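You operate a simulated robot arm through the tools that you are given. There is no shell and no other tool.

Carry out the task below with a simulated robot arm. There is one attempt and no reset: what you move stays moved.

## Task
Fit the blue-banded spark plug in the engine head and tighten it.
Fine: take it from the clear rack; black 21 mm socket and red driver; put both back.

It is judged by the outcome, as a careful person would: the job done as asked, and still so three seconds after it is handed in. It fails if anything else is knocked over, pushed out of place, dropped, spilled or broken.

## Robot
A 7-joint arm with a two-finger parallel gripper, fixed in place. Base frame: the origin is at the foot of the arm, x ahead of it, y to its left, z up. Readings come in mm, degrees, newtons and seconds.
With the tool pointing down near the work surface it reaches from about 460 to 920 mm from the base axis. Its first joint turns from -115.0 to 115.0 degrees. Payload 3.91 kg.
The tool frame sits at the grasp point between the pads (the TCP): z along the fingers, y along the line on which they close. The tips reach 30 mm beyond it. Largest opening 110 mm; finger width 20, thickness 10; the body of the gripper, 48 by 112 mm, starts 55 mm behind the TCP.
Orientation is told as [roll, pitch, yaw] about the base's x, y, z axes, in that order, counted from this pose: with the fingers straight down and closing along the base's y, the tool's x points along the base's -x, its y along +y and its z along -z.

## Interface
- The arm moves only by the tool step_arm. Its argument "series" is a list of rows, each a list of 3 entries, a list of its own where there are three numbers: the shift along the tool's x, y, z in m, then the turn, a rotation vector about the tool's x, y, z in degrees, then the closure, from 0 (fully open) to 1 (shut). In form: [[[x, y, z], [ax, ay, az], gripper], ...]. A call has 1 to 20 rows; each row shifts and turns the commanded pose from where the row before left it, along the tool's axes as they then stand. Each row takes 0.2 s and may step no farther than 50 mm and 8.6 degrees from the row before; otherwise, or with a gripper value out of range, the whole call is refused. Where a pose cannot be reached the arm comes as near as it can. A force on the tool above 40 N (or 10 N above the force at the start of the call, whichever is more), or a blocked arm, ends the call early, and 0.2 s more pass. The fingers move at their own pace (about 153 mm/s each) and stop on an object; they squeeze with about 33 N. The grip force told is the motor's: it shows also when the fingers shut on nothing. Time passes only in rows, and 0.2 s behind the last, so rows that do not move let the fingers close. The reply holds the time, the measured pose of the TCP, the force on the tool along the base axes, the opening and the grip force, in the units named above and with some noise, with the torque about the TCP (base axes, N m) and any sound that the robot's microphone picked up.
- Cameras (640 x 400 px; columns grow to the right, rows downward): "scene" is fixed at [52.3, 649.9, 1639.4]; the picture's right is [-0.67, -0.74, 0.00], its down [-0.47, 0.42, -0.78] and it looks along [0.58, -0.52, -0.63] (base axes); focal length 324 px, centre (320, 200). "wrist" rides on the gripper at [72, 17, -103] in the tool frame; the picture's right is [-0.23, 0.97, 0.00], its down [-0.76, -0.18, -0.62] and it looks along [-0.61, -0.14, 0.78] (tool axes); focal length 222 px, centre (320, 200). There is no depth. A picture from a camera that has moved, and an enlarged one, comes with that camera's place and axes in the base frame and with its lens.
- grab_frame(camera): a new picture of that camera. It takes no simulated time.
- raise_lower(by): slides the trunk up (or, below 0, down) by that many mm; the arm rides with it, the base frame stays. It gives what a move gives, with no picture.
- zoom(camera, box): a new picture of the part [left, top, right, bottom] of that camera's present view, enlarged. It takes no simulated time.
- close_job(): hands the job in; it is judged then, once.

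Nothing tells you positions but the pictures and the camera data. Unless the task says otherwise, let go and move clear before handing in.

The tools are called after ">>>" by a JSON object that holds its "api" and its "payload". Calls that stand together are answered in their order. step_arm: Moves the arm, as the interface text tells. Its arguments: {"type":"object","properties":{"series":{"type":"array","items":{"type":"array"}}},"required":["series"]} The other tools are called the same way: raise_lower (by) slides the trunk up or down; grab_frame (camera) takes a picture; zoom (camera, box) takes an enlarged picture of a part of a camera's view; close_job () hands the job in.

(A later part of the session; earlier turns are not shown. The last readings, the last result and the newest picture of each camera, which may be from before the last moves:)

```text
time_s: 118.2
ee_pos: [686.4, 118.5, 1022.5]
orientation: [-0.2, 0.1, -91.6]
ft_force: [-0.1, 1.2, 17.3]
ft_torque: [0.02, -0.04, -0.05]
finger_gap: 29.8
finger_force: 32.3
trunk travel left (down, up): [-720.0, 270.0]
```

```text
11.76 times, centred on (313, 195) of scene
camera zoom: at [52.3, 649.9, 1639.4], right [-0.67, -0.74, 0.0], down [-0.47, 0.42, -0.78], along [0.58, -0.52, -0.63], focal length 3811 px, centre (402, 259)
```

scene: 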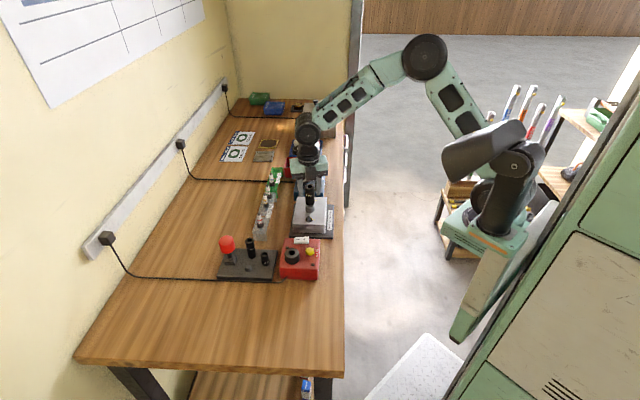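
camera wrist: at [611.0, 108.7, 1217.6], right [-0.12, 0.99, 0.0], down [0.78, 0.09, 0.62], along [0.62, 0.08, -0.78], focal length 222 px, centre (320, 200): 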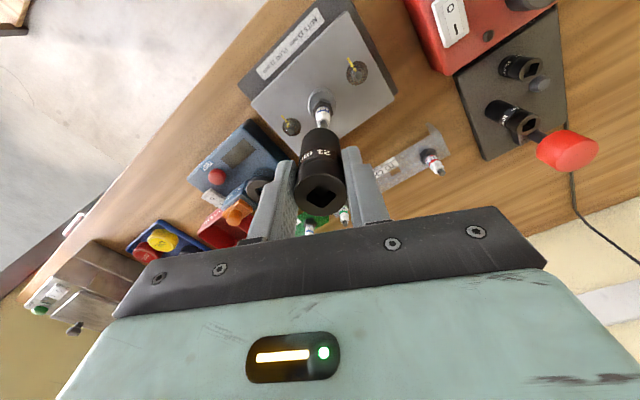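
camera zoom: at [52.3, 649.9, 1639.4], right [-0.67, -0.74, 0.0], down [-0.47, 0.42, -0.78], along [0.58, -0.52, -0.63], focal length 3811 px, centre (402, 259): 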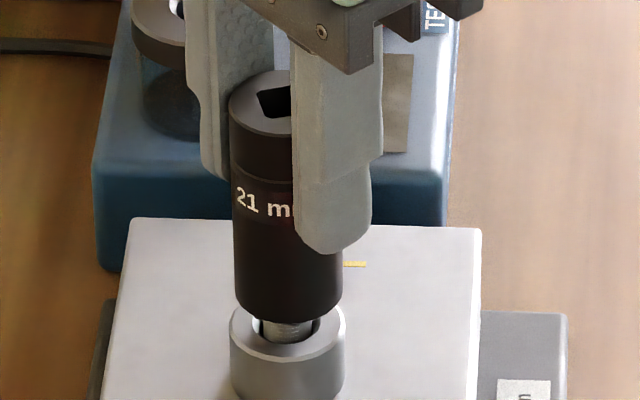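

With clean alignment and a steady 16–17 N there's no advance over 240°. I'll press a bit harder for the rest of this stroke to see if the thread catches.

>>> {"api": "step_arm", "payload": {"series": [[[0, 0, 0.0005], [0, 0, 0], 1], [[0, 0, 0.0005], [0, 0, 0], 1], [[0, 0, 0], [0, 0, 7.5], 1], [[0, 0, 0], [0, 0, 7.5], 1], [[0, 0, 0], [0, 0, 7.5], 1], [[0, 0, 0], [0, 0, 7.5], 1], [[0, 0, 0], [0, 0, 0], 1]]}}

>>> {"api": "step_arm", "payload": {"series": [[[0, 0, 0], [0, 0, 7.5], 1], [[0, 0, 0], [0, 0, 7.5], 1], [[0, 0, 0], [0, 0, 7.5], 1], [[0, 0, 0], [0, 0, 7.5], 1], [[0, 0, 0], [0, 0, 7.5], 1], [[0, 0, 0], [0, 0, 7.5], 1], [[0, 0, 0], [0, 0, 0], 1]]}}

>>> {"api": "zoom", "payload": {"camera": "scene", "box": [300, 178, 326, 212]}}

```text
time_s: 119.8
ee_pos: [687.1, 119.9, 1023.3]
orientation: [-0.1, 0.0, -121.4]
ft_force: [0.7, 0.3, 28.0]
ft_torque: [-0.02, 0.05, -0.01]
finger_gap: 30.0
finger_force: 32.9
trunk travel left (down, up): [-720.0, 270.0]
```

```text
time_s: 121.4
ee_pos: [687.2, 118.9, 1021.7]
orientation: [0.0, -0.2, -166.6]
ft_force: [1.8, 2.9, 19.3]
ft_torque: [0.1, -0.2, -0.04]
finger_gap: 30.0
finger_force: 33.0
trunk travel left (down, up): [-720.0, 270.0]
```

```text
11.76 times, centred on (313, 195) of scene
camera zoom: at [52.3, 649.9, 1639.4], right [-0.67, -0.74, 0.0], down [-0.47, 0.42, -0.78], along [0.58, -0.52, -0.63], focal length 3811 px, centre (402, 259)
```

zoom: 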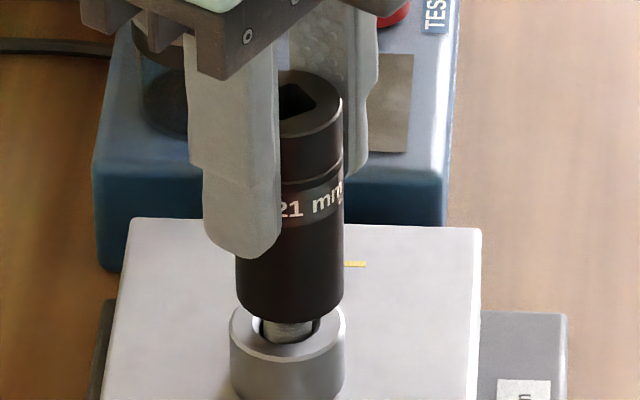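

No real advance this way, and the fingers just creep down the socket. I'll leave the socket standing on the plug and fetch the driver, which is how the job is meant to be done.

>>> {"api": "step_arm", "payload": {"series": [[[0, 0, -0.0015], [0, 0, 0], 1], [[0, 0, 0], [0, 0, 0], 0.65], [[0, 0, 0], [0, 0, 0], 0.6], [[0, 0, 0], [0, 0, 0], 0.6], [[0, 0, -0.01], [0, 0, 0], 0.6], [[0, 0, -0.03], [0, 0, 0], 0.6], [[0, 0, -0.04], [0, 0, 0], 0.6], [[0, 0, -0.03], [0, 0, 0], 0.6], [[0, 0, 0], [0, 0, 0], 0.6]]}}

>>> {"api": "zoom", "payload": {"camera": "scene", "box": [300, 178, 326, 212]}}

>>> {"api": "zoom", "payload": {"camera": "wrist", "box": [260, 50, 380, 170]}}

```text
time_s: 123.4
ee_pos: [688.3, 118.6, 1133.5]
orientation: [0.0, -0.2, -166.5]
ft_force: [0.7, 1.1, -0.1]
ft_torque: [-0.01, 0.01, 0.03]
finger_gap: 43.9
finger_force: 0.1
trunk travel left (down, up): [-720.0, 270.0]
```

```text
11.76 times, centred on (313, 195) of scene
camera zoom: at [52.3, 649.9, 1639.4], right [-0.67, -0.74, 0.0], down [-0.47, 0.42, -0.78], along [0.58, -0.52, -0.63], focal length 3811 px, centre (402, 259)
```

zoom: 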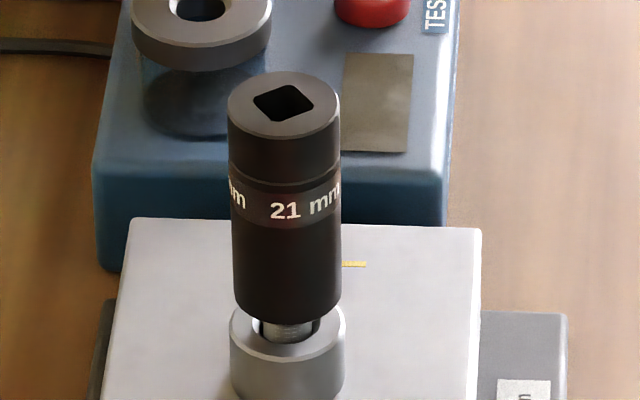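

```text
3.33 times, centred on (320, 110) of wrist
camera zoom: at [760.3, 119.1, 1234.3], right [0.01, -1.0, 0.0], down [-0.78, -0.01, 0.63], along [-0.63, 0.0, -0.78], focal length 740 px, centre (320, 500)
```

zoom: 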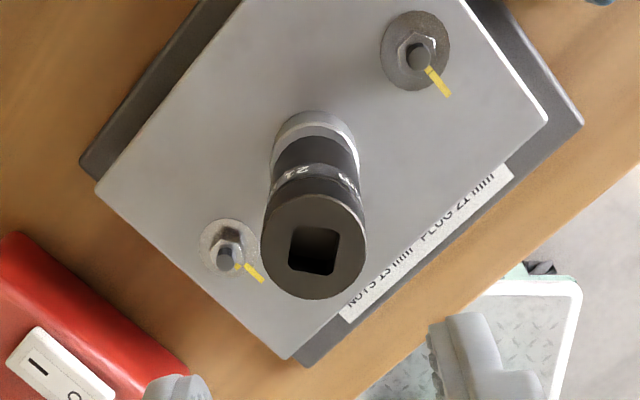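

The socket stands upright on the plug. I'm zooming in on its square drive to measure its angle.

>>> {"api": "zoom", "payload": {"camera": "wrist", "box": [295, 105, 340, 145]}}

>>> {"api": "zoom", "payload": {"camera": "scene", "box": [305, 182, 319, 192]}}

```text
10.00 times, centred on (318, 125) of wrist
camera zoom: at [760.3, 119.1, 1234.3], right [0.01, -1.0, 0.0], down [-0.78, -0.01, 0.63], along [-0.63, 0.0, -0.78], focal length 2221 px, centre (345, 950)
```

zoom: 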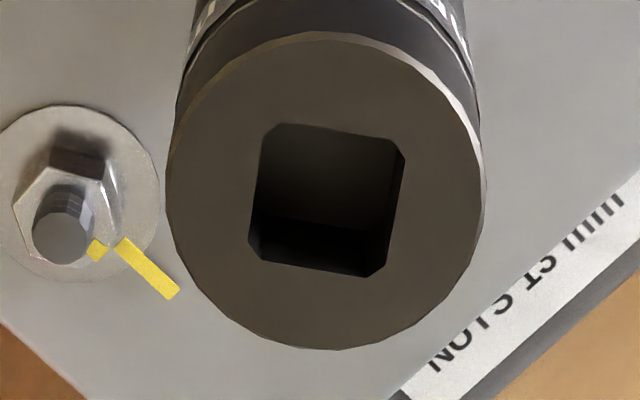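

```text
16.00 times, centred on (312, 187) of scene
camera zoom: at [52.3, 649.9, 1639.4], right [-0.67, -0.74, 0.0], down [-0.47, 0.42, -0.78], along [0.58, -0.52, -0.63], focal length 5183 px, centre (448, 408)
```

zoom: 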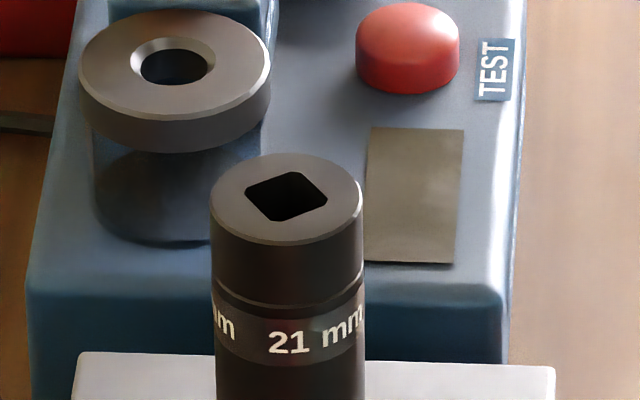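

The socket's square sits at about -8° (mod 90). I'll grip the driver at yaw ≈108° so that squaring it to the socket leaves nearly a full clockwise turn. Winding the wrist back now.

>>> {"api": "step_arm", "payload": {"series": [[[0, 0, 0], [0, 0, -8.1], 0], [[0, 0, 0], [0, 0, -8.1], 0], [[0, 0, 0], [0, 0, -8.1], 0], [[0, 0, 0], [0, 0, -8.1], 0], [[0, 0, 0], [0, 0, -8.1], 0], [[0, 0, 0], [0, 0, -8.1], 0], [[0, 0, 0], [0, 0, -8.1], 0], [[0, 0, 0], [0, 0, -8.1], 0], [[0, 0, 0], [0, 0, -8.1], 0], [[0, 0, 0], [0, 0, -8.1], 0], [[0, 0, 0], [0, 0, -8.1], 0], [[0, 0, 0], [0, 0, -8.1], 0], [[0, 0, 0], [0, 0, -8.1], 0], [[0, 0, 0], [0, 0, -8.1], 0], [[0, 0, 0], [0, 0, -8.1], 0], [[0, 0, 0], [0, 0, -8.1], 0], [[0, 0, 0], [0, 0, -8.1], 0]]}}

>>> {"api": "step_arm", "payload": {"series": [[[0, 0, 0], [0, 0, -8.1], 0], [[0, 0, 0], [0, 0, -8.1], 0], [[0, 0, 0], [0, 0, -8.1], 0], [[0, 0, 0], [0, 0, -8.1], 0], [[0, 0, 0], [0, 0, -8.1], 0], [[0, 0, 0], [0, 0, -8.1], 0], [[0, 0, 0], [0, 0, -8.1], 0], [[0, 0, 0], [0, 0, -8.1], 0], [[0, 0, 0], [0, 0, -8.1], 0], [[0, 0, 0], [0, 0, -8.1], 0], [[0, 0, 0], [0, 0, -8.1], 0], [[0, 0, 0], [0, 0, -8.1], 0], [[0, 0, 0], [0, 0, -8.1], 0], [[0, 0, 0], [0, 0, -8.1], 0], [[0, 0, 0], [0, 0, -8.1], 0], [[0, 0, 0], [0, 0, -8.1], 0], [[0, 0, 0], [0, 0, -8.1], 0]]}}

>>> {"api": "step_arm", "payload": {"series": [[[-0.0414, -0.0142, 0], [0, 0, 0], 0], [[-0.0414, -0.0142, 0], [0, 0, 0], 0], [[-0.0414, -0.0142, 0], [0, 0, 0], 0], [[-0.0414, -0.0142, 0], [0, 0, 0], 0], [[-0.0414, -0.0142, 0], [0, 0, 0], 0], [[-0.0414, -0.0142, 0], [0, 0, 0], 0], [[-0.0411, -0.0141, 0], [0, 0, 0], 0], [[0, 0, 0.03], [0, 0, 0], 0], [[0, 0, 0.03], [0, 0, 0], 0], [[0, 0, 0], [0, 0, 0], 0]]}}

>>> {"api": "grab_frame", "payload": {"camera": "wrist"}}

>>> {"api": "zoom", "payload": {"camera": "scene", "box": [190, 190, 290, 285]}}

```text
time_s: 127.0
ee_pos: [686.9, 118.6, 1133.1]
orientation: [-0.1, 0.3, -28.5]
ft_force: [-0.1, 0.9, -0.4]
ft_torque: [-0.02, 0.01, 0.03]
finger_gap: 110.1
finger_force: 0.0
trunk travel left (down, up): [-720.0, 270.0]
```

```text
time_s: 130.6
ee_pos: [686.5, 118.4, 1132.0]
orientation: [0.2, -0.1, 109.0]
ft_force: [0.1, 1.0, 0.3]
ft_torque: [-0.01, -0.03, 0.02]
finger_gap: 109.9
finger_force: 0.1
trunk travel left (down, up): [-720.0, 270.0]
```

```text
time_s: 132.8
ee_pos: [679.6, 407.0, 1067.7]
orientation: [0.2, 0.0, 109.0]
ft_force: [-1.0, -0.9, 0.3]
ft_torque: [0.01, -0.01, -0.02]
finger_gap: 109.8
finger_force: 0.1
out of reach, approached as far as the arm can: row 7
trunk travel left (down, up): [-720.0, 270.0]
```

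```text
taken
camera wrist: at [685.8, 333.8, 1169.1], right [-0.99, -0.1, 0.0], down [-0.08, 0.78, 0.62], along [-0.07, 0.62, -0.78], focal length 222 px, centre (320, 200)
```

wrist: 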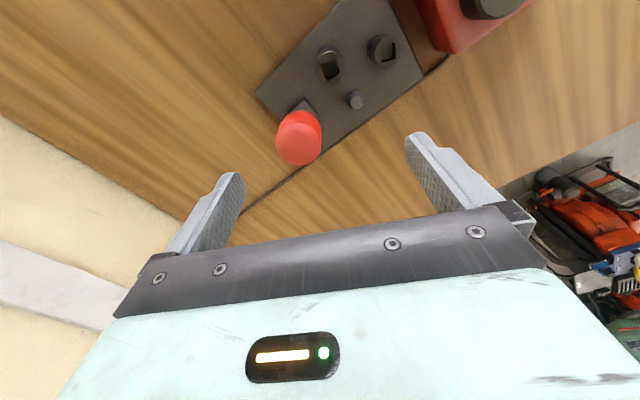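

```text
4.21 times, centred on (240, 238) of scene
camera zoom: at [52.3, 649.9, 1639.4], right [-0.67, -0.74, 0.0], down [-0.47, 0.42, -0.78], along [0.58, -0.52, -0.63], focal length 1364 px, centre (657, 42)
```

zoom: 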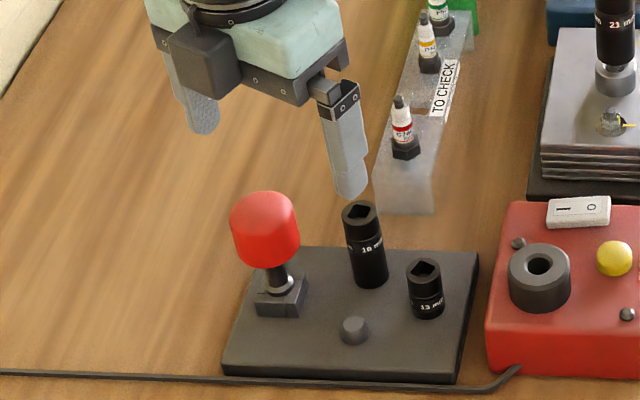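

Slightly out of reach at that height. I'm lower now, so I'll finish the move to above the driver.

>>> {"api": "step_arm", "payload": {"series": [[[-0.0062, -0.0092, 0], [0, 0, 0], 0], [[-0.0062, -0.0092, 0], [0, 0, 0], 0], [[0, 0, 0], [0, 0, 0], 0], [[0, 0, 0], [0, 0, 0], 0]]}}

>>> {"api": "grab_frame", "payload": {"camera": "wrist"}}

>>> {"api": "zoom", "payload": {"camera": "wrist", "box": [240, 60, 400, 190]}}

```text
time_s: 133.8
ee_pos: [688.3, 416.3, 1068.2]
orientation: [0.1, 0.0, 109.0]
ft_force: [0.5, 0.3, -0.3]
ft_torque: [0.0, -0.02, -0.01]
finger_gap: 109.8
finger_force: 0.1
out of reach, approached as far as the arm can: row 2
trunk travel left (down, up): [-720.0, 270.0]
```

```text
taken
camera wrist: at [695.3, 342.5, 1170.5], right [-0.99, -0.1, 0.0], down [-0.08, 0.78, 0.62], along [-0.07, 0.62, -0.78], focal length 222 px, centre (320, 200)
```

wrist: 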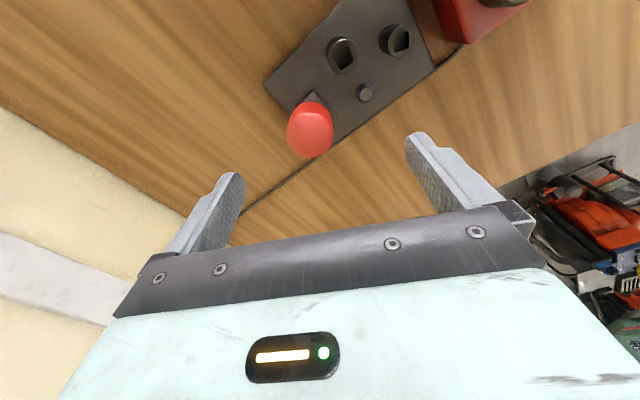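

```text
3.08 times, centred on (320, 125) of wrist
camera zoom: at [695.3, 342.5, 1170.5], right [-0.99, -0.1, 0.0], down [-0.08, 0.78, 0.62], along [-0.07, 0.62, -0.78], focal length 684 px, centre (320, 431)
```

zoom: 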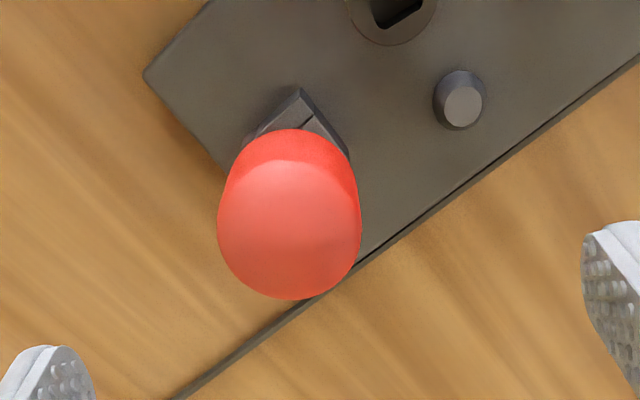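

The driver is at the edge of reach with the trunk this high. I'll pull back and up, then lower the trunk to gain horizontal reach.

>>> {"api": "step_arm", "payload": {"series": [[[0.007, 0.023, -0.02], [0, 0, 0], 0], [[0.007, 0.023, -0.025], [0, 0, 0], 0], [[0.007, 0.023, -0.03], [0, 0, 0], 0], [[0.007, 0.023, -0.03], [0, 0, 0], 0], [[0, 0, -0.03], [0, 0, 0], 0], [[0, 0, 0], [0, 0, 0], 0]]}}

>>> {"api": "raise_lower", "payload": {"by": -140}}

>>> {"api": "grab_frame", "payload": {"camera": "scene"}}

```text
time_s: 135.2
ee_pos: [610.6, 357.8, 1203.7]
orientation: [0.3, -0.1, 109.0]
ft_force: [0.1, -0.4, -0.2]
ft_torque: [-0.02, 0.02, 0.02]
finger_gap: 110.0
finger_force: 0.1
trunk travel left (down, up): [-720.0, 270.0]
```

```text
time_s: 136.8
ee_pos: [609.2, 358.7, 1064.7]
orientation: [0.2, -0.1, 109.1]
ft_force: [0.3, 0.0, 0.8]
ft_torque: [0.04, 0.01, 0.0]
finger_gap: 109.7
finger_force: 0.0
trunk travel left (down, up): [-580.0, 410.0]
```

```text
taken
```

scene: 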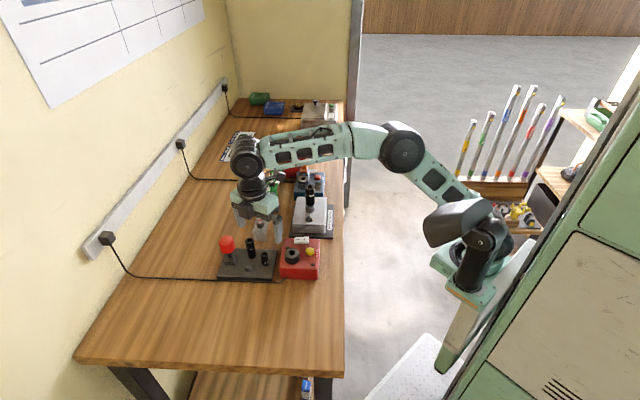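

>>> {"api": "step_arm", "payload": {"series": [[[-0.0118, -0.0335, 0], [0, 0, 0], 0], [[-0.0118, -0.0335, 0], [0, 0, 0], 0], [[-0.0118, -0.0335, 0], [0, 0, 0], 0], [[0, 0, 0], [0, 0, 0], 0], [[0, 0, 0], [0, 0, 0], 0]]}}

>>> {"api": "zoom", "payload": {"camera": "wrist", "box": [240, 60, 400, 190]}}

>>> {"api": "zoom", "payload": {"camera": "scene", "box": [190, 190, 290, 285]}}

```text
time_s: 138.1
ee_pos: [663.0, 390.9, 1052.8]
orientation: [0.3, 0.0, 109.0]
ft_force: [0.4, 0.5, 0.0]
ft_torque: [0.0, -0.04, 0.0]
finger_gap: 110.0
finger_force: 0.0
out of reach, approached as far as the arm can: row 2, 3
trunk travel left (down, up): [-580.0, 410.0]
```

```text
3.08 times, centred on (320, 125) of wrist
camera zoom: at [670.2, 316.6, 1154.4], right [-0.99, -0.1, 0.0], down [-0.08, 0.78, 0.62], along [-0.07, 0.62, -0.78], focal length 684 px, centre (320, 431)
```

zoom: 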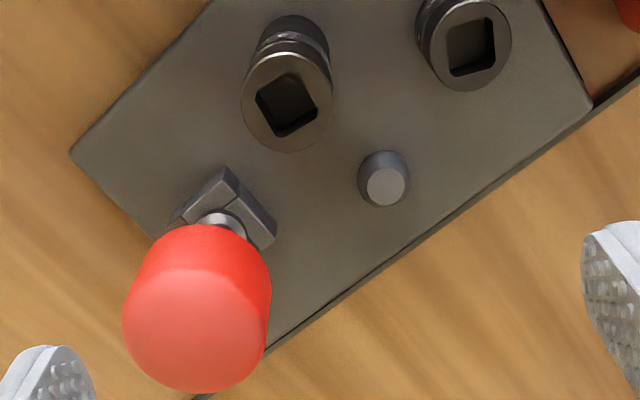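

```text
4.21 times, centred on (240, 238) of scene
camera zoom: at [52.3, 649.9, 1639.4], right [-0.67, -0.74, 0.0], down [-0.47, 0.42, -0.78], along [0.58, -0.52, -0.63], focal length 1364 px, centre (657, 42)
```

zoom: 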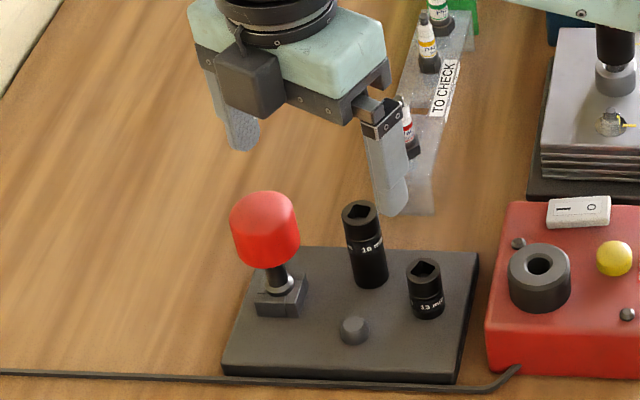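

Lowering was the wrong direction, since the wrist works above the shoulder here. I'll raise the trunk well above its earlier position and then bring the tool back down.

>>> {"api": "raise_lower", "payload": {"by": 260}}

>>> {"api": "step_arm", "payload": {"series": [[[0, 0, 0.045], [0, 0, 0], 0], [[0, 0, 0.045], [0, 0, 0], 0], [[0, 0, 0.045], [0, 0, 0], 0], [[0, 0, 0.045], [0, 0, 0], 0], [[0, 0, 0.045], [0, 0, 0], 0], [[0, 0, 0], [0, 0, 0], 0]]}}

>>> {"api": "grab_frame", "payload": {"camera": "scene"}}

```text
time_s: 140.7
ee_pos: [663.4, 390.1, 1312.8]
orientation: [0.2, -0.1, 108.9]
ft_force: [0.8, 0.1, 0.4]
ft_torque: [0.0, 0.0, 0.03]
finger_gap: 110.2
finger_force: 0.0
trunk travel left (down, up): [-840.0, 150.0]
```

```text
time_s: 142.1
ee_pos: [691.6, 424.4, 1095.7]
orientation: [0.2, 0.0, 109.0]
ft_force: [0.2, -0.6, 0.1]
ft_torque: [0.02, 0.0, 0.01]
finger_gap: 110.1
finger_force: 0.0
out of reach, approached as far as the arm can: row 1, 2, 3, 4
trunk travel left (down, up): [-840.0, 150.0]
```

```text
taken
```

scene: 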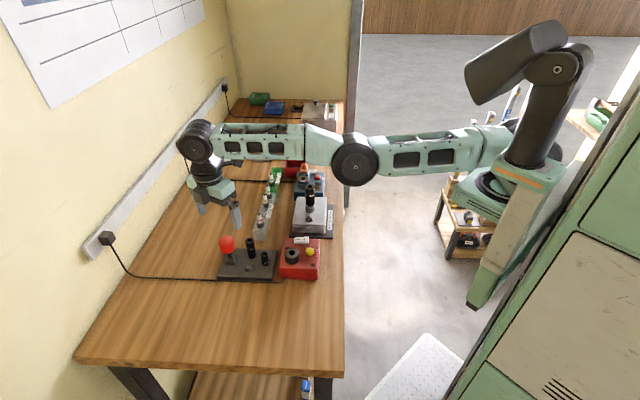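

Reach is fine with the trunk up here, and the tool has settled over the driver. Checking alignment.

>>> {"api": "zoom", "payload": {"camera": "wrist", "box": [240, 60, 400, 190]}}

>>> {"api": "step_arm", "payload": {"series": [[[0, 0, 0.02], [0, 0, 0], 0], [[0, 0, 0.02], [0, 0, 0], 0], [[0, 0, 0], [0, 0, 0], 0], [[0, 0, 0], [0, 0, 0], 0]]}}

>>> {"api": "zoom", "payload": {"camera": "wrist", "box": [230, 80, 410, 220]}}

>>> {"api": "zoom", "payload": {"camera": "scene", "box": [190, 190, 290, 285]}}

```text
3.08 times, centred on (320, 125) of wrist
camera zoom: at [698.7, 350.2, 1197.1], right [-0.99, -0.1, 0.0], down [-0.08, 0.78, 0.62], along [-0.07, 0.62, -0.78], focal length 684 px, centre (320, 431)
```

zoom: 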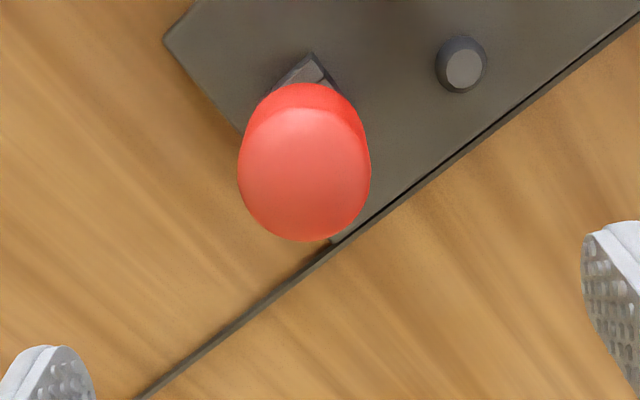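

```text
time_s: 143.1
ee_pos: [691.7, 423.9, 1056.9]
orientation: [0.3, 0.0, 109.0]
ft_force: [0.4, 0.5, 0.0]
ft_torque: [-0.03, -0.04, -0.01]
finger_gap: 109.9
finger_force: 0.1
out of reach, approached as far as the arm can: row 1
trunk travel left (down, up): [-840.0, 150.0]
```

```text
2.86 times, centred on (320, 150) of wrist
camera zoom: at [699.2, 350.9, 1158.8], right [-0.99, -0.1, 0.0], down [-0.08, 0.78, 0.62], along [-0.07, 0.62, -0.78], focal length 635 px, centre (320, 343)
```

zoom: 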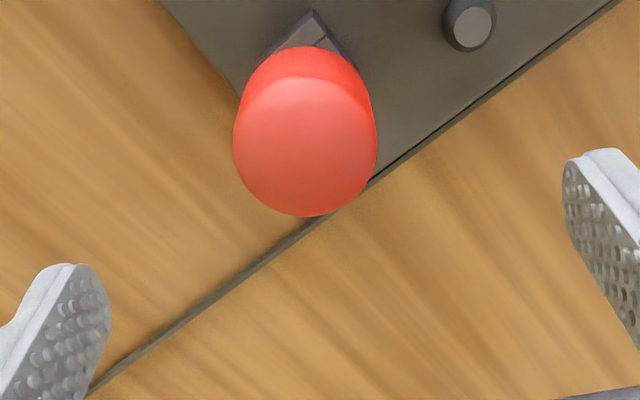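

```text
4.21 times, centred on (240, 238) of scene
camera zoom: at [52.3, 649.9, 1639.4], right [-0.67, -0.74, 0.0], down [-0.47, 0.42, -0.78], along [0.58, -0.52, -0.63], focal length 1364 px, centre (657, 42)
```

zoom: 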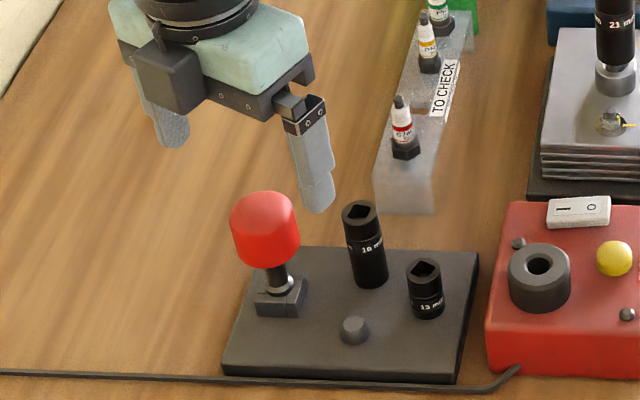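

>>> {"api": "step_arm", "payload": {"series": [[[0.0005, -0.0035, 0.01], [0, 0, 0], 0], [[0, 0, 0.02], [0, 0, 0], 0], [[0, 0, 0.015], [0, 0, 0], 0], [[0, 0, 0], [0, 0, 0], 0], [[0, 0, 0], [0, 0, 0], 0]]}}

>>> {"api": "grab_frame", "payload": {"camera": "wrist"}}

>>> {"api": "zoom", "payload": {"camera": "wrist", "box": [230, 100, 410, 230]}}

>>> {"api": "zoom", "payload": {"camera": "scene", "box": [190, 190, 290, 285]}}

```text
time_s: 144.3
ee_pos: [694.6, 423.8, 1013.2]
orientation: [0.2, -0.2, 108.9]
ft_force: [-0.2, 0.5, 0.6]
ft_torque: [0.0, -0.01, 0.0]
finger_gap: 110.0
finger_force: 0.1
trunk travel left (down, up): [-840.0, 150.0]
```

```text
taken
camera wrist: at [701.5, 350.4, 1115.1], right [-0.99, -0.1, 0.0], down [-0.08, 0.78, 0.62], along [-0.07, 0.62, -0.78], focal length 222 px, centre (320, 200)
```

wrist: 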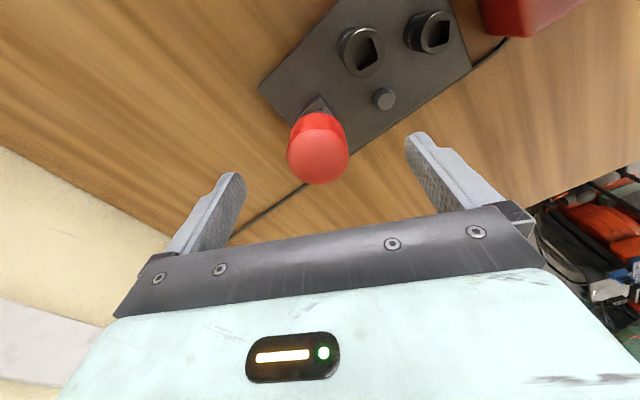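

```text
3.08 times, centred on (320, 165) of wrist
camera zoom: at [701.5, 350.4, 1115.1], right [-0.99, -0.1, 0.0], down [-0.08, 0.78, 0.62], along [-0.07, 0.62, -0.78], focal length 684 px, centre (320, 308)
```

zoom: 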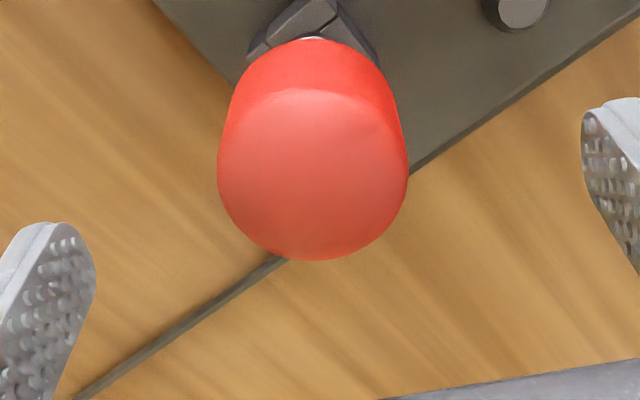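

```text
4.21 times, centred on (240, 238) of scene
camera zoom: at [52.3, 649.9, 1639.4], right [-0.67, -0.74, 0.0], down [-0.47, 0.42, -0.78], along [0.58, -0.52, -0.63], focal length 1364 px, centre (657, 42)
```

zoom: 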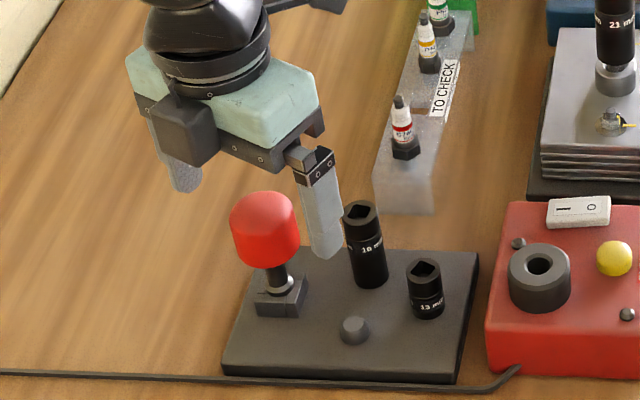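

>>> {"api": "step_arm", "payload": {"series": [[[0.001, -0.0015, 0], [0, 0, 0], 0.27], [[0, 0, 0.013], [0, 0, 0], 0.27], [[0, 0, 0.013], [0, 0, 0], 0.27], [[0, 0, 0], [0, 0, 0], 0.27], [[0, 0, 0], [0, 0, 0], 0.27]]}}

>>> {"api": "zoom", "payload": {"camera": "wrist", "box": [210, 100, 430, 250]}}

>>> {"api": "zoom", "payload": {"camera": "scene", "box": [190, 200, 280, 285]}}

```text
time_s: 145.5
ee_pos: [693.5, 421.8, 986.0]
orientation: [0.1, -0.1, 109.0]
ft_force: [0.2, -0.6, 0.4]
ft_torque: [-0.04, 0.04, 0.0]
finger_gap: 80.2
finger_force: 0.0
out of reach, approached as far as the arm can: row 3
trunk travel left (down, up): [-840.0, 150.0]
```

```text
2.67 times, centred on (320, 175) of wrist
camera zoom: at [701.0, 348.0, 1088.3], right [-0.99, -0.1, 0.0], down [-0.08, 0.78, 0.62], along [-0.07, 0.62, -0.78], focal length 592 px, centre (320, 267)
```

zoom: 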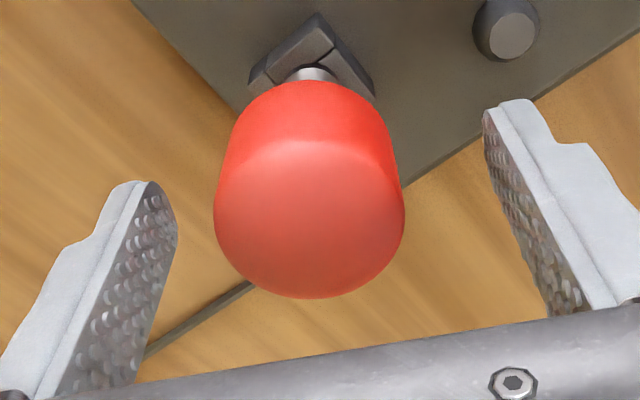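

```text
4.71 times, centred on (235, 242) of scene
camera zoom: at [52.3, 649.9, 1639.4], right [-0.67, -0.74, 0.0], down [-0.47, 0.42, -0.78], along [0.58, -0.52, -0.63], focal length 1524 px, centre (720, 0)
```

zoom: 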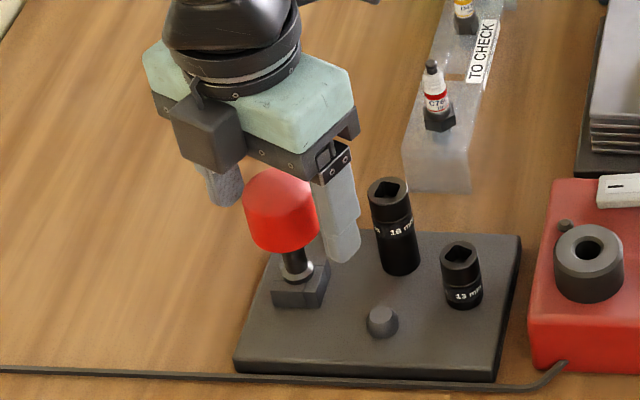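

The tool is right at the reach limit here. I'll raise it with the arm and lower the trunk by the same amount so the height is mid-range.

>>> {"api": "step_arm", "payload": {"series": [[[0, 0, -0.03], [0, 0, 0], 0.1], [[0, 0, -0.03], [0, 0, 0], 0.1], [[0, 0, 0], [0, 0, 0], 0.1]]}}

>>> {"api": "raise_lower", "payload": {"by": -50}}

>>> {"api": "step_arm", "payload": {"series": [[[0, 0, 0], [0, 0, 0], 0.2], [[0, 0, 0], [0, 0, 0], 0.2]]}}

>>> {"api": "zoom", "payload": {"camera": "wrist", "box": [210, 100, 430, 250]}}

```text
time_s: 146.3
ee_pos: [694.9, 421.3, 1046.7]
orientation: [0.2, 0.0, 109.0]
ft_force: [-0.2, -0.7, 0.2]
ft_torque: [0.01, -0.02, -0.03]
finger_gap: 99.0
finger_force: 0.1
trunk travel left (down, up): [-840.0, 150.0]
```

```text
time_s: 147.2
ee_pos: [695.6, 421.8, 997.5]
orientation: [0.2, -0.1, 109.0]
ft_force: [0.1, -0.2, -0.1]
ft_torque: [0.03, 0.04, 0.03]
finger_gap: 99.3
finger_force: 0.0
trunk travel left (down, up): [-790.0, 200.0]
```

```text
time_s: 147.8
ee_pos: [696.4, 422.8, 996.4]
orientation: [0.1, -0.1, 109.0]
ft_force: [-0.6, -0.1, -0.4]
ft_torque: [0.01, -0.01, 0.0]
finger_gap: 88.1
finger_force: 0.0
trunk travel left (down, up): [-790.0, 200.0]
```

```text
2.67 times, centred on (320, 175) of wrist
camera zoom: at [701.9, 348.0, 1097.9], right [-0.99, -0.1, 0.0], down [-0.08, 0.78, 0.62], along [-0.07, 0.62, -0.78], focal length 592 px, centre (320, 267)
```

zoom: 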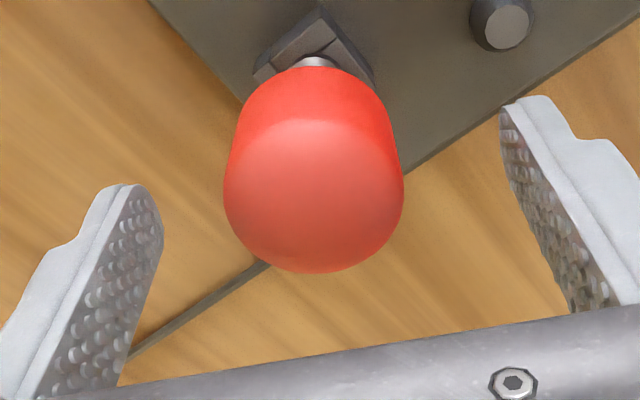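

>>> {"api": "step_arm", "payload": {"series": [[[0.0022, -0.0013, 0], [0, 0, 0], 0.3], [[0, 0, 0.01], [0, 0, 0], 0.3], [[0, 0, 0.01], [0, 0, 0], 0.3], [[0, 0, 0], [0, 0, 0], 0.3], [[0, 0, 0], [0, 0, 0], 0.3]]}}

>>> {"api": "zoom", "payload": {"camera": "wrist", "box": [210, 100, 430, 250]}}

>>> {"api": "zoom", "payload": {"camera": "scene", "box": [190, 200, 280, 285]}}

```text
time_s: 149.0
ee_pos: [697.2, 419.7, 976.6]
orientation: [0.2, -0.1, 108.9]
ft_force: [-0.9, -0.4, 0.2]
ft_torque: [-0.02, -0.03, -0.01]
finger_gap: 77.0
finger_force: 0.0
trunk travel left (down, up): [-790.0, 200.0]
```

```text
2.67 times, centred on (320, 175) of wrist
camera zoom: at [703.7, 346.3, 1077.8], right [-0.99, -0.1, 0.0], down [-0.08, 0.78, 0.62], along [-0.07, 0.62, -0.78], focal length 592 px, centre (320, 267)
```

zoom: 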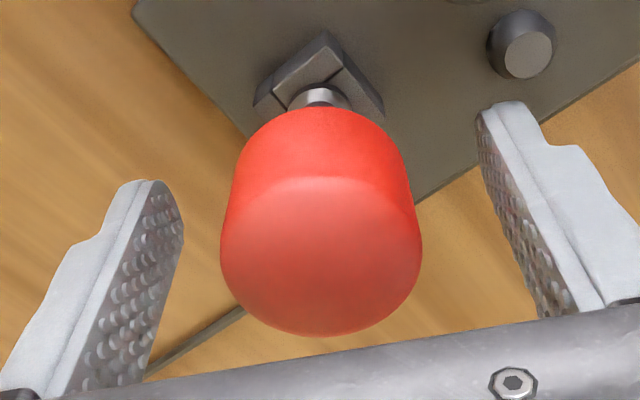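

```text
4.71 times, centred on (235, 242) of scene
camera zoom: at [52.3, 649.9, 1639.4], right [-0.67, -0.74, 0.0], down [-0.47, 0.42, -0.78], along [0.58, -0.52, -0.63], focal length 1524 px, centre (720, 0)
```

zoom: 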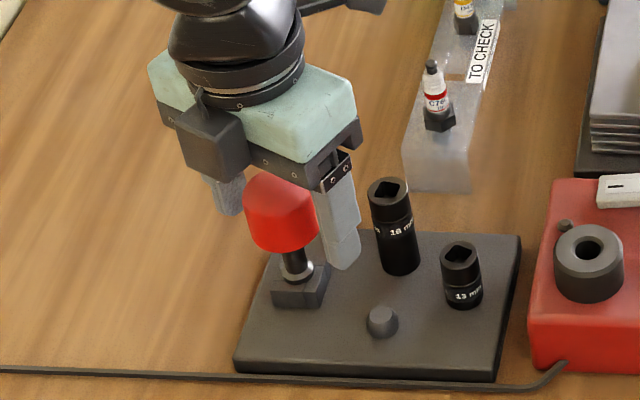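

Centred on the handle. Closing on it.

>>> {"api": "step_arm", "payload": {"series": [[[0, 0, 0], [0, 0, 0], 0.5], [[0, 0, 0], [0, 0, 0], 0.6], [[0, 0, 0], [0, 0, 0], 1], [[0, 0, 0], [0, 0, 0], 1], [[0, 0, 0], [0, 0, 0], 1]]}}

>>> {"api": "zoom", "payload": {"camera": "wrist", "box": [210, 100, 430, 250]}}

>>> {"api": "zoom", "payload": {"camera": "scene", "box": [190, 200, 280, 285]}}

```text
time_s: 150.2
ee_pos: [697.0, 419.7, 976.0]
orientation: [0.2, -0.1, 108.9]
ft_force: [1.4, 1.3, -0.3]
ft_torque: [0.05, -0.07, 0.01]
finger_gap: 41.1
finger_force: 32.6
trunk travel left (down, up): [-790.0, 200.0]
```

```text
2.67 times, centred on (320, 175) of wrist
camera zoom: at [703.8, 346.4, 1077.9], right [-0.99, -0.1, 0.0], down [-0.08, 0.78, 0.62], along [-0.07, 0.62, -0.78], focal length 592 px, centre (320, 267)
```

zoom: 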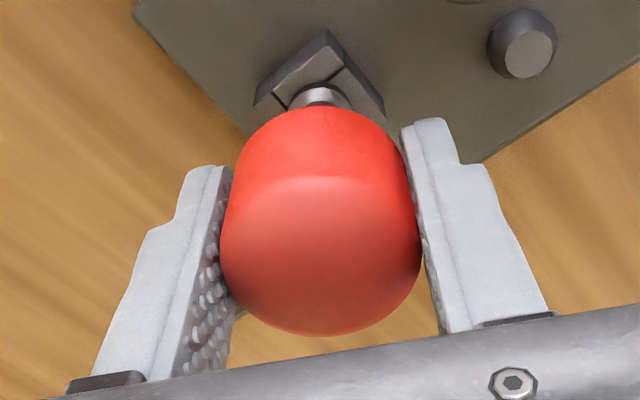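

```text
4.71 times, centred on (235, 242) of scene
camera zoom: at [52.3, 649.9, 1639.4], right [-0.67, -0.74, 0.0], down [-0.47, 0.42, -0.78], along [0.58, -0.52, -0.63], focal length 1524 px, centre (720, 0)
```

zoom: 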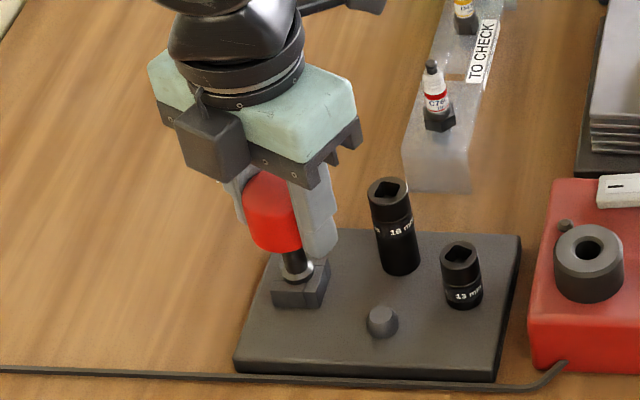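

The driver is gripped (41 mm handle), with its home at TCP ≈ [697, 419.7, 976], yaw 109°. I'll lift it straight up with the trunk so it stays vertical.

>>> {"api": "raise_lower", "payload": {"by": 25}}

>>> {"api": "raise_lower", "payload": {"by": 75}}

>>> {"api": "grab_frame", "payload": {"camera": "scene"}}

>>> {"api": "zoom", "payload": {"camera": "scene", "box": [180, 150, 280, 285]}}

>>> {"api": "zoom", "payload": {"camera": "wrist", "box": [230, 20, 410, 150]}}

```text
time_s: 150.9
ee_pos: [696.8, 419.4, 1001.6]
orientation: [0.2, 0.0, 109.0]
ft_force: [-0.4, 0.7, -2.0]
ft_torque: [0.03, 0.02, 0.01]
finger_gap: 41.1
finger_force: 33.1
trunk travel left (down, up): [-815.0, 175.0]
```

```text
time_s: 152.1
ee_pos: [697.1, 420.2, 1078.0]
orientation: [0.3, -0.1, 108.9]
ft_force: [0.8, 0.3, -1.6]
ft_torque: [-0.03, -0.01, 0.0]
finger_gap: 41.2
finger_force: 32.8
trunk travel left (down, up): [-890.0, 100.0]
```

```text
taken
```

scene: 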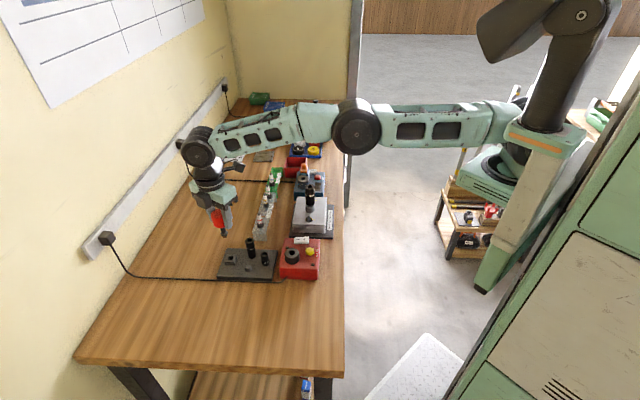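

```text
2.96 times, centred on (230, 218) of scene
camera zoom: at [52.3, 649.9, 1639.4], right [-0.67, -0.74, 0.0], down [-0.47, 0.42, -0.78], along [0.58, -0.52, -0.63], focal length 960 px, centre (587, 148)
```

zoom: 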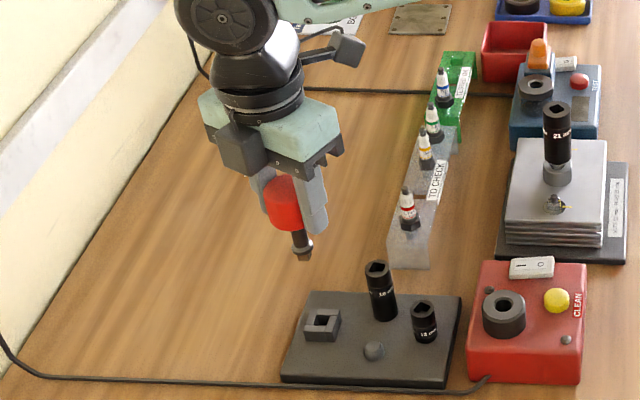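

```text
3.08 times, centred on (320, 85) of wrist
camera zoom: at [703.8, 346.3, 1177.8], right [-0.99, -0.1, 0.0], down [-0.08, 0.78, 0.62], along [-0.07, 0.62, -0.78], focal length 684 px, centre (320, 554)
```

zoom: 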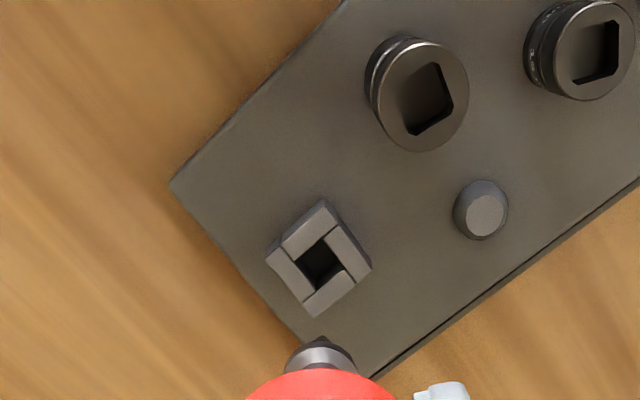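

The driver is out. Its square matches the holder (≈46°), and the socket's square is at ≈82° (mod 90), so I need to turn +36°. Carrying it up and over to the socket.

>>> {"api": "step_arm", "payload": {"series": [[[0.0401, 0.0155, -0.015], [0, 0, 0], 1], [[0.0401, 0.0155, -0.02], [0, 0, 0], 1], [[0.0401, 0.0155, -0.02], [0, 0, 0], 1], [[0.0401, 0.0155, -0.02], [0, 0, 0], 1], [[0.0401, 0.0155, 0], [0, 0, 0], 1], [[0.0401, 0.0155, 0], [0, 0, 0], 1], [[0.0401, 0.0154, 0], [0, 0, 0], 1], [[0, 0, 0], [0, 0, 0], 1], [[0, 0, 0], [0, 0, 0], 1]]}}

>>> {"api": "grab_frame", "payload": {"camera": "wrist"}}

>>> {"api": "zoom", "payload": {"camera": "scene", "box": [290, 130, 350, 212]}}

```text
time_s: 154.1
ee_pos: [686.7, 116.8, 1147.6]
orientation: [0.1, -0.1, 108.9]
ft_force: [0.1, -0.5, -1.1]
ft_torque: [0.0, 0.02, 0.01]
finger_gap: 41.2
finger_force: 32.9
trunk travel left (down, up): [-890.0, 100.0]
```

```text
taken
camera wrist: at [693.2, 44.2, 1249.4], right [-0.99, -0.1, 0.0], down [-0.08, 0.78, 0.62], along [-0.07, 0.62, -0.78], focal length 222 px, centre (320, 200)
```

wrist: 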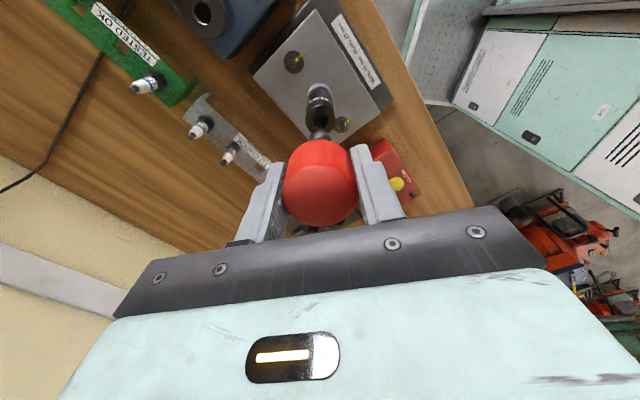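

```text
4.88 times, centred on (320, 171) of scene
camera zoom: at [52.3, 649.9, 1639.4], right [-0.67, -0.74, 0.0], down [-0.47, 0.42, -0.78], along [0.58, -0.52, -0.63], focal length 1580 px, centre (320, 342)
```

zoom: 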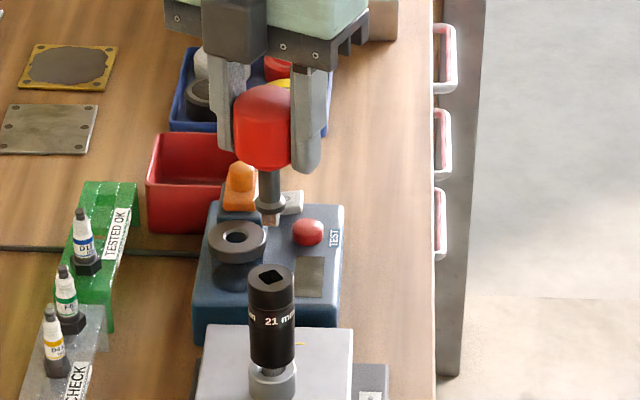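

>>> {"api": "step_arm", "payload": {"series": [[[0, 0, 0], [0, 0, -7.2], 1], [[0, 0, 0], [0, 0, -7.2], 1], [[0, 0, 0], [0, 0, -7.2], 1], [[0, 0, 0], [0, 0, -7.2], 1], [[0, 0, 0], [0, 0, -7.2], 1], [[0, 0, 0], [0, 0, 0], 1]]}}

>>> {"api": "zoom", "payload": {"camera": "scene", "box": [303, 164, 323, 194]}}

>>> {"api": "zoom", "payload": {"camera": "wrist", "box": [280, 70, 360, 150]}}

```text
time_s: 155.5
ee_pos: [687.0, 119.2, 1151.0]
orientation: [0.1, -0.2, 145.0]
ft_force: [0.2, 0.5, -1.6]
ft_torque: [0.03, 0.01, 0.02]
finger_gap: 41.2
finger_force: 33.1
trunk travel left (down, up): [-890.0, 100.0]
```

```text
13.33 times, centred on (313, 179) of scene
camera zoom: at [52.3, 649.9, 1639.4], right [-0.67, -0.74, 0.0], down [-0.47, 0.42, -0.78], along [0.58, -0.52, -0.63], focal length 4319 px, centre (413, 480)
```

zoom: 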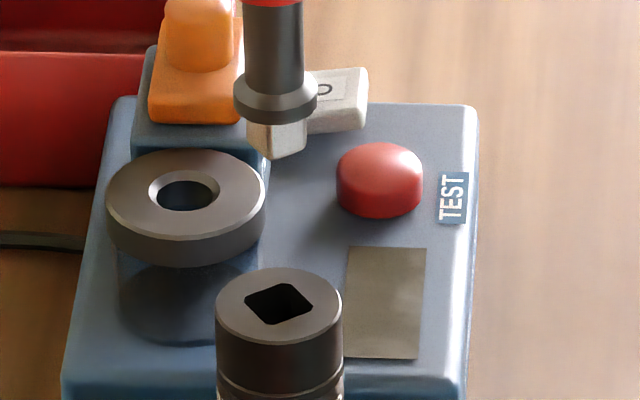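

```text
5.00 times, centred on (320, 110) of wrist
camera zoom: at [735.1, 64.0, 1252.3], right [-0.74, -0.67, 0.0], down [-0.52, 0.58, 0.62], along [-0.42, 0.46, -0.78], focal length 1111 px, centre (320, 650)
```

zoom: 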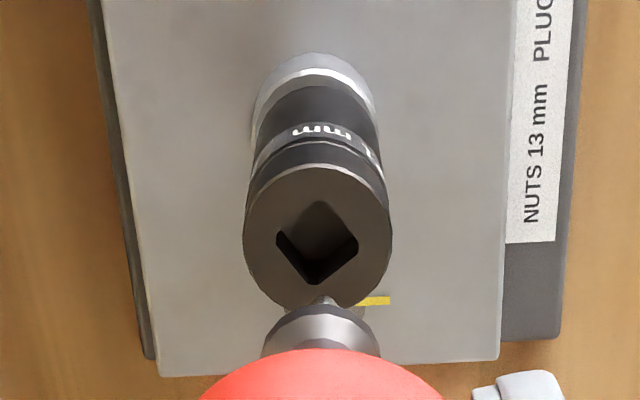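

>>> {"api": "zoom", "payload": {"camera": "scene", "box": [308, 167, 316, 172]}}

>>> {"api": "zoom", "payload": {"camera": "scene", "box": [308, 182, 316, 187]}}

>>> {"api": "zoom", "payload": {"camera": "wrist", "box": [300, 100, 348, 130]}}

```text
16.00 times, centred on (312, 170) of scene
camera zoom: at [52.3, 649.9, 1639.4], right [-0.67, -0.74, 0.0], down [-0.47, 0.42, -0.78], along [0.58, -0.52, -0.63], focal length 5183 px, centre (448, 688)
```

zoom: 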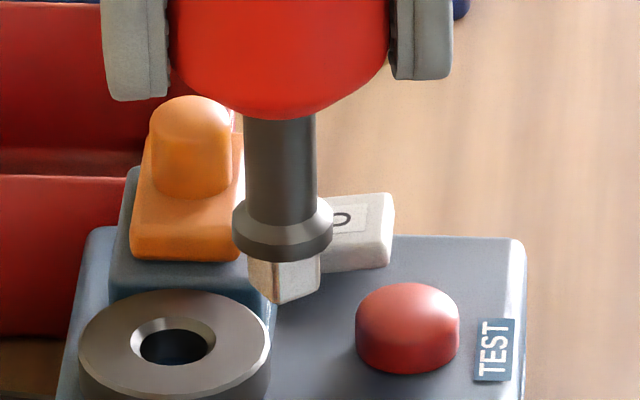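

```text
16.00 times, centred on (312, 184) of scene
camera zoom: at [52.3, 649.9, 1639.4], right [-0.67, -0.74, 0.0], down [-0.47, 0.42, -0.78], along [0.58, -0.52, -0.63], focal length 5183 px, centre (448, 448)
```

zoom: 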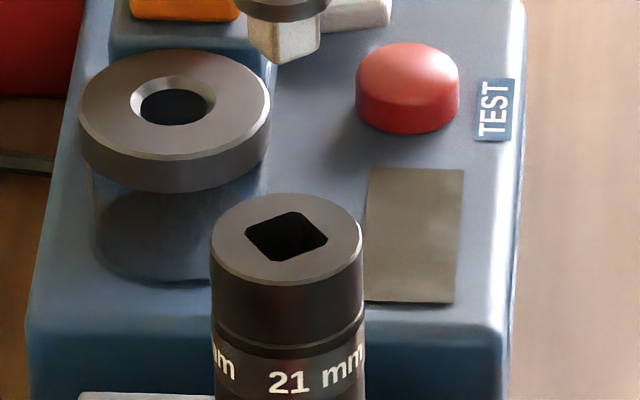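

```text
13.33 times, centred on (324, 115) of wrist
camera zoom: at [735.1, 64.0, 1252.3], right [-0.74, -0.67, 0.0], down [-0.52, 0.58, 0.62], along [-0.42, 0.46, -0.78], focal length 2962 px, centre (267, 1333)
```

zoom: 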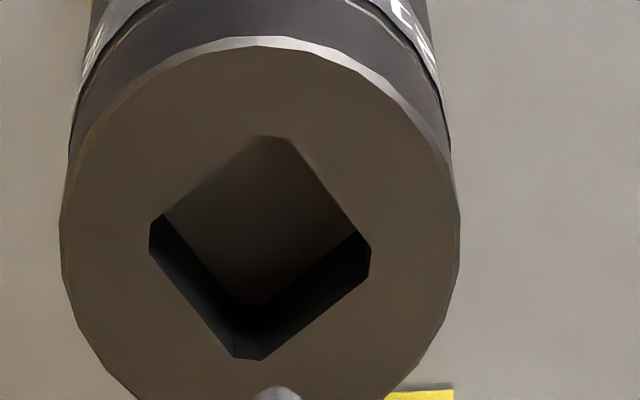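

In the scene view the driver's square looks about 10° counter-clockwise of the socket's. I'll turn it 9° clockwise and compare again.

>>> {"api": "step_arm", "payload": {"series": [[[0, 0, 0], [0, 0, 4.5], 1], [[0, 0, 0], [0, 0, 4.5], 1], [[0, 0, 0.02], [0, 0, 0], 1], [[0, 0, 0.01], [0, 0, 0], 1], [[0, 0, 0], [0, 0, 0], 1], [[0, 0, 0], [0, 0, 0], 1]]}}

>>> {"api": "zoom", "payload": {"camera": "scene", "box": [308, 175, 316, 180]}}

>>> {"api": "zoom", "payload": {"camera": "wrist", "box": [280, 80, 360, 160]}}

```text
time_s: 156.9
ee_pos: [685.8, 119.3, 1121.1]
orientation: [0.1, -0.1, 135.9]
ft_force: [0.7, -0.5, -1.6]
ft_torque: [0.06, 0.03, 0.01]
finger_gap: 41.2
finger_force: 32.7
trunk travel left (down, up): [-890.0, 100.0]
```

```text
16.00 times, centred on (312, 178) of scene
camera zoom: at [52.3, 649.9, 1639.4], right [-0.67, -0.74, 0.0], down [-0.47, 0.42, -0.78], along [0.58, -0.52, -0.63], focal length 5183 px, centre (448, 560)
```

zoom: 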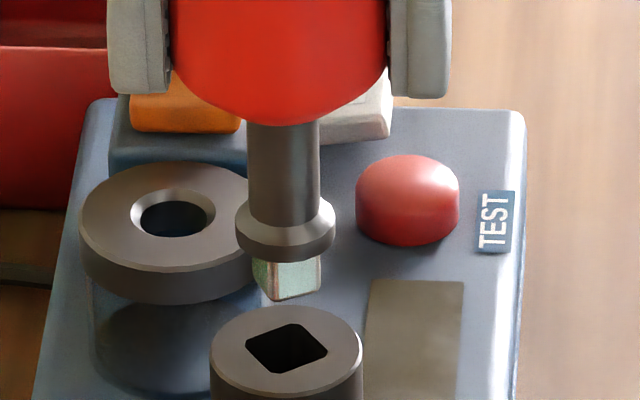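

```text
5.00 times, centred on (320, 120) of wrist
camera zoom: at [725.4, 57.0, 1222.7], right [-0.84, -0.54, 0.0], down [-0.42, 0.66, 0.62], along [-0.34, 0.52, -0.78], focal length 1111 px, centre (320, 600)
```

zoom: 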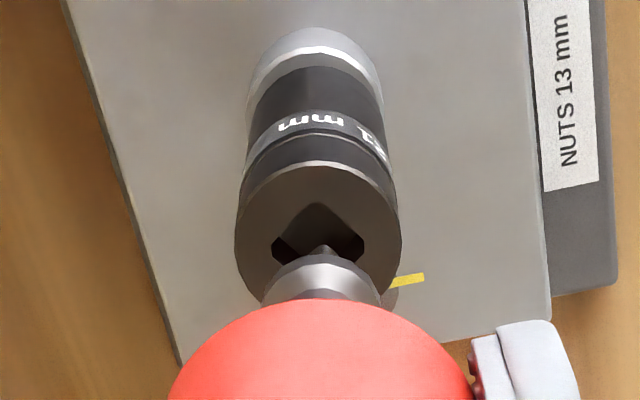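

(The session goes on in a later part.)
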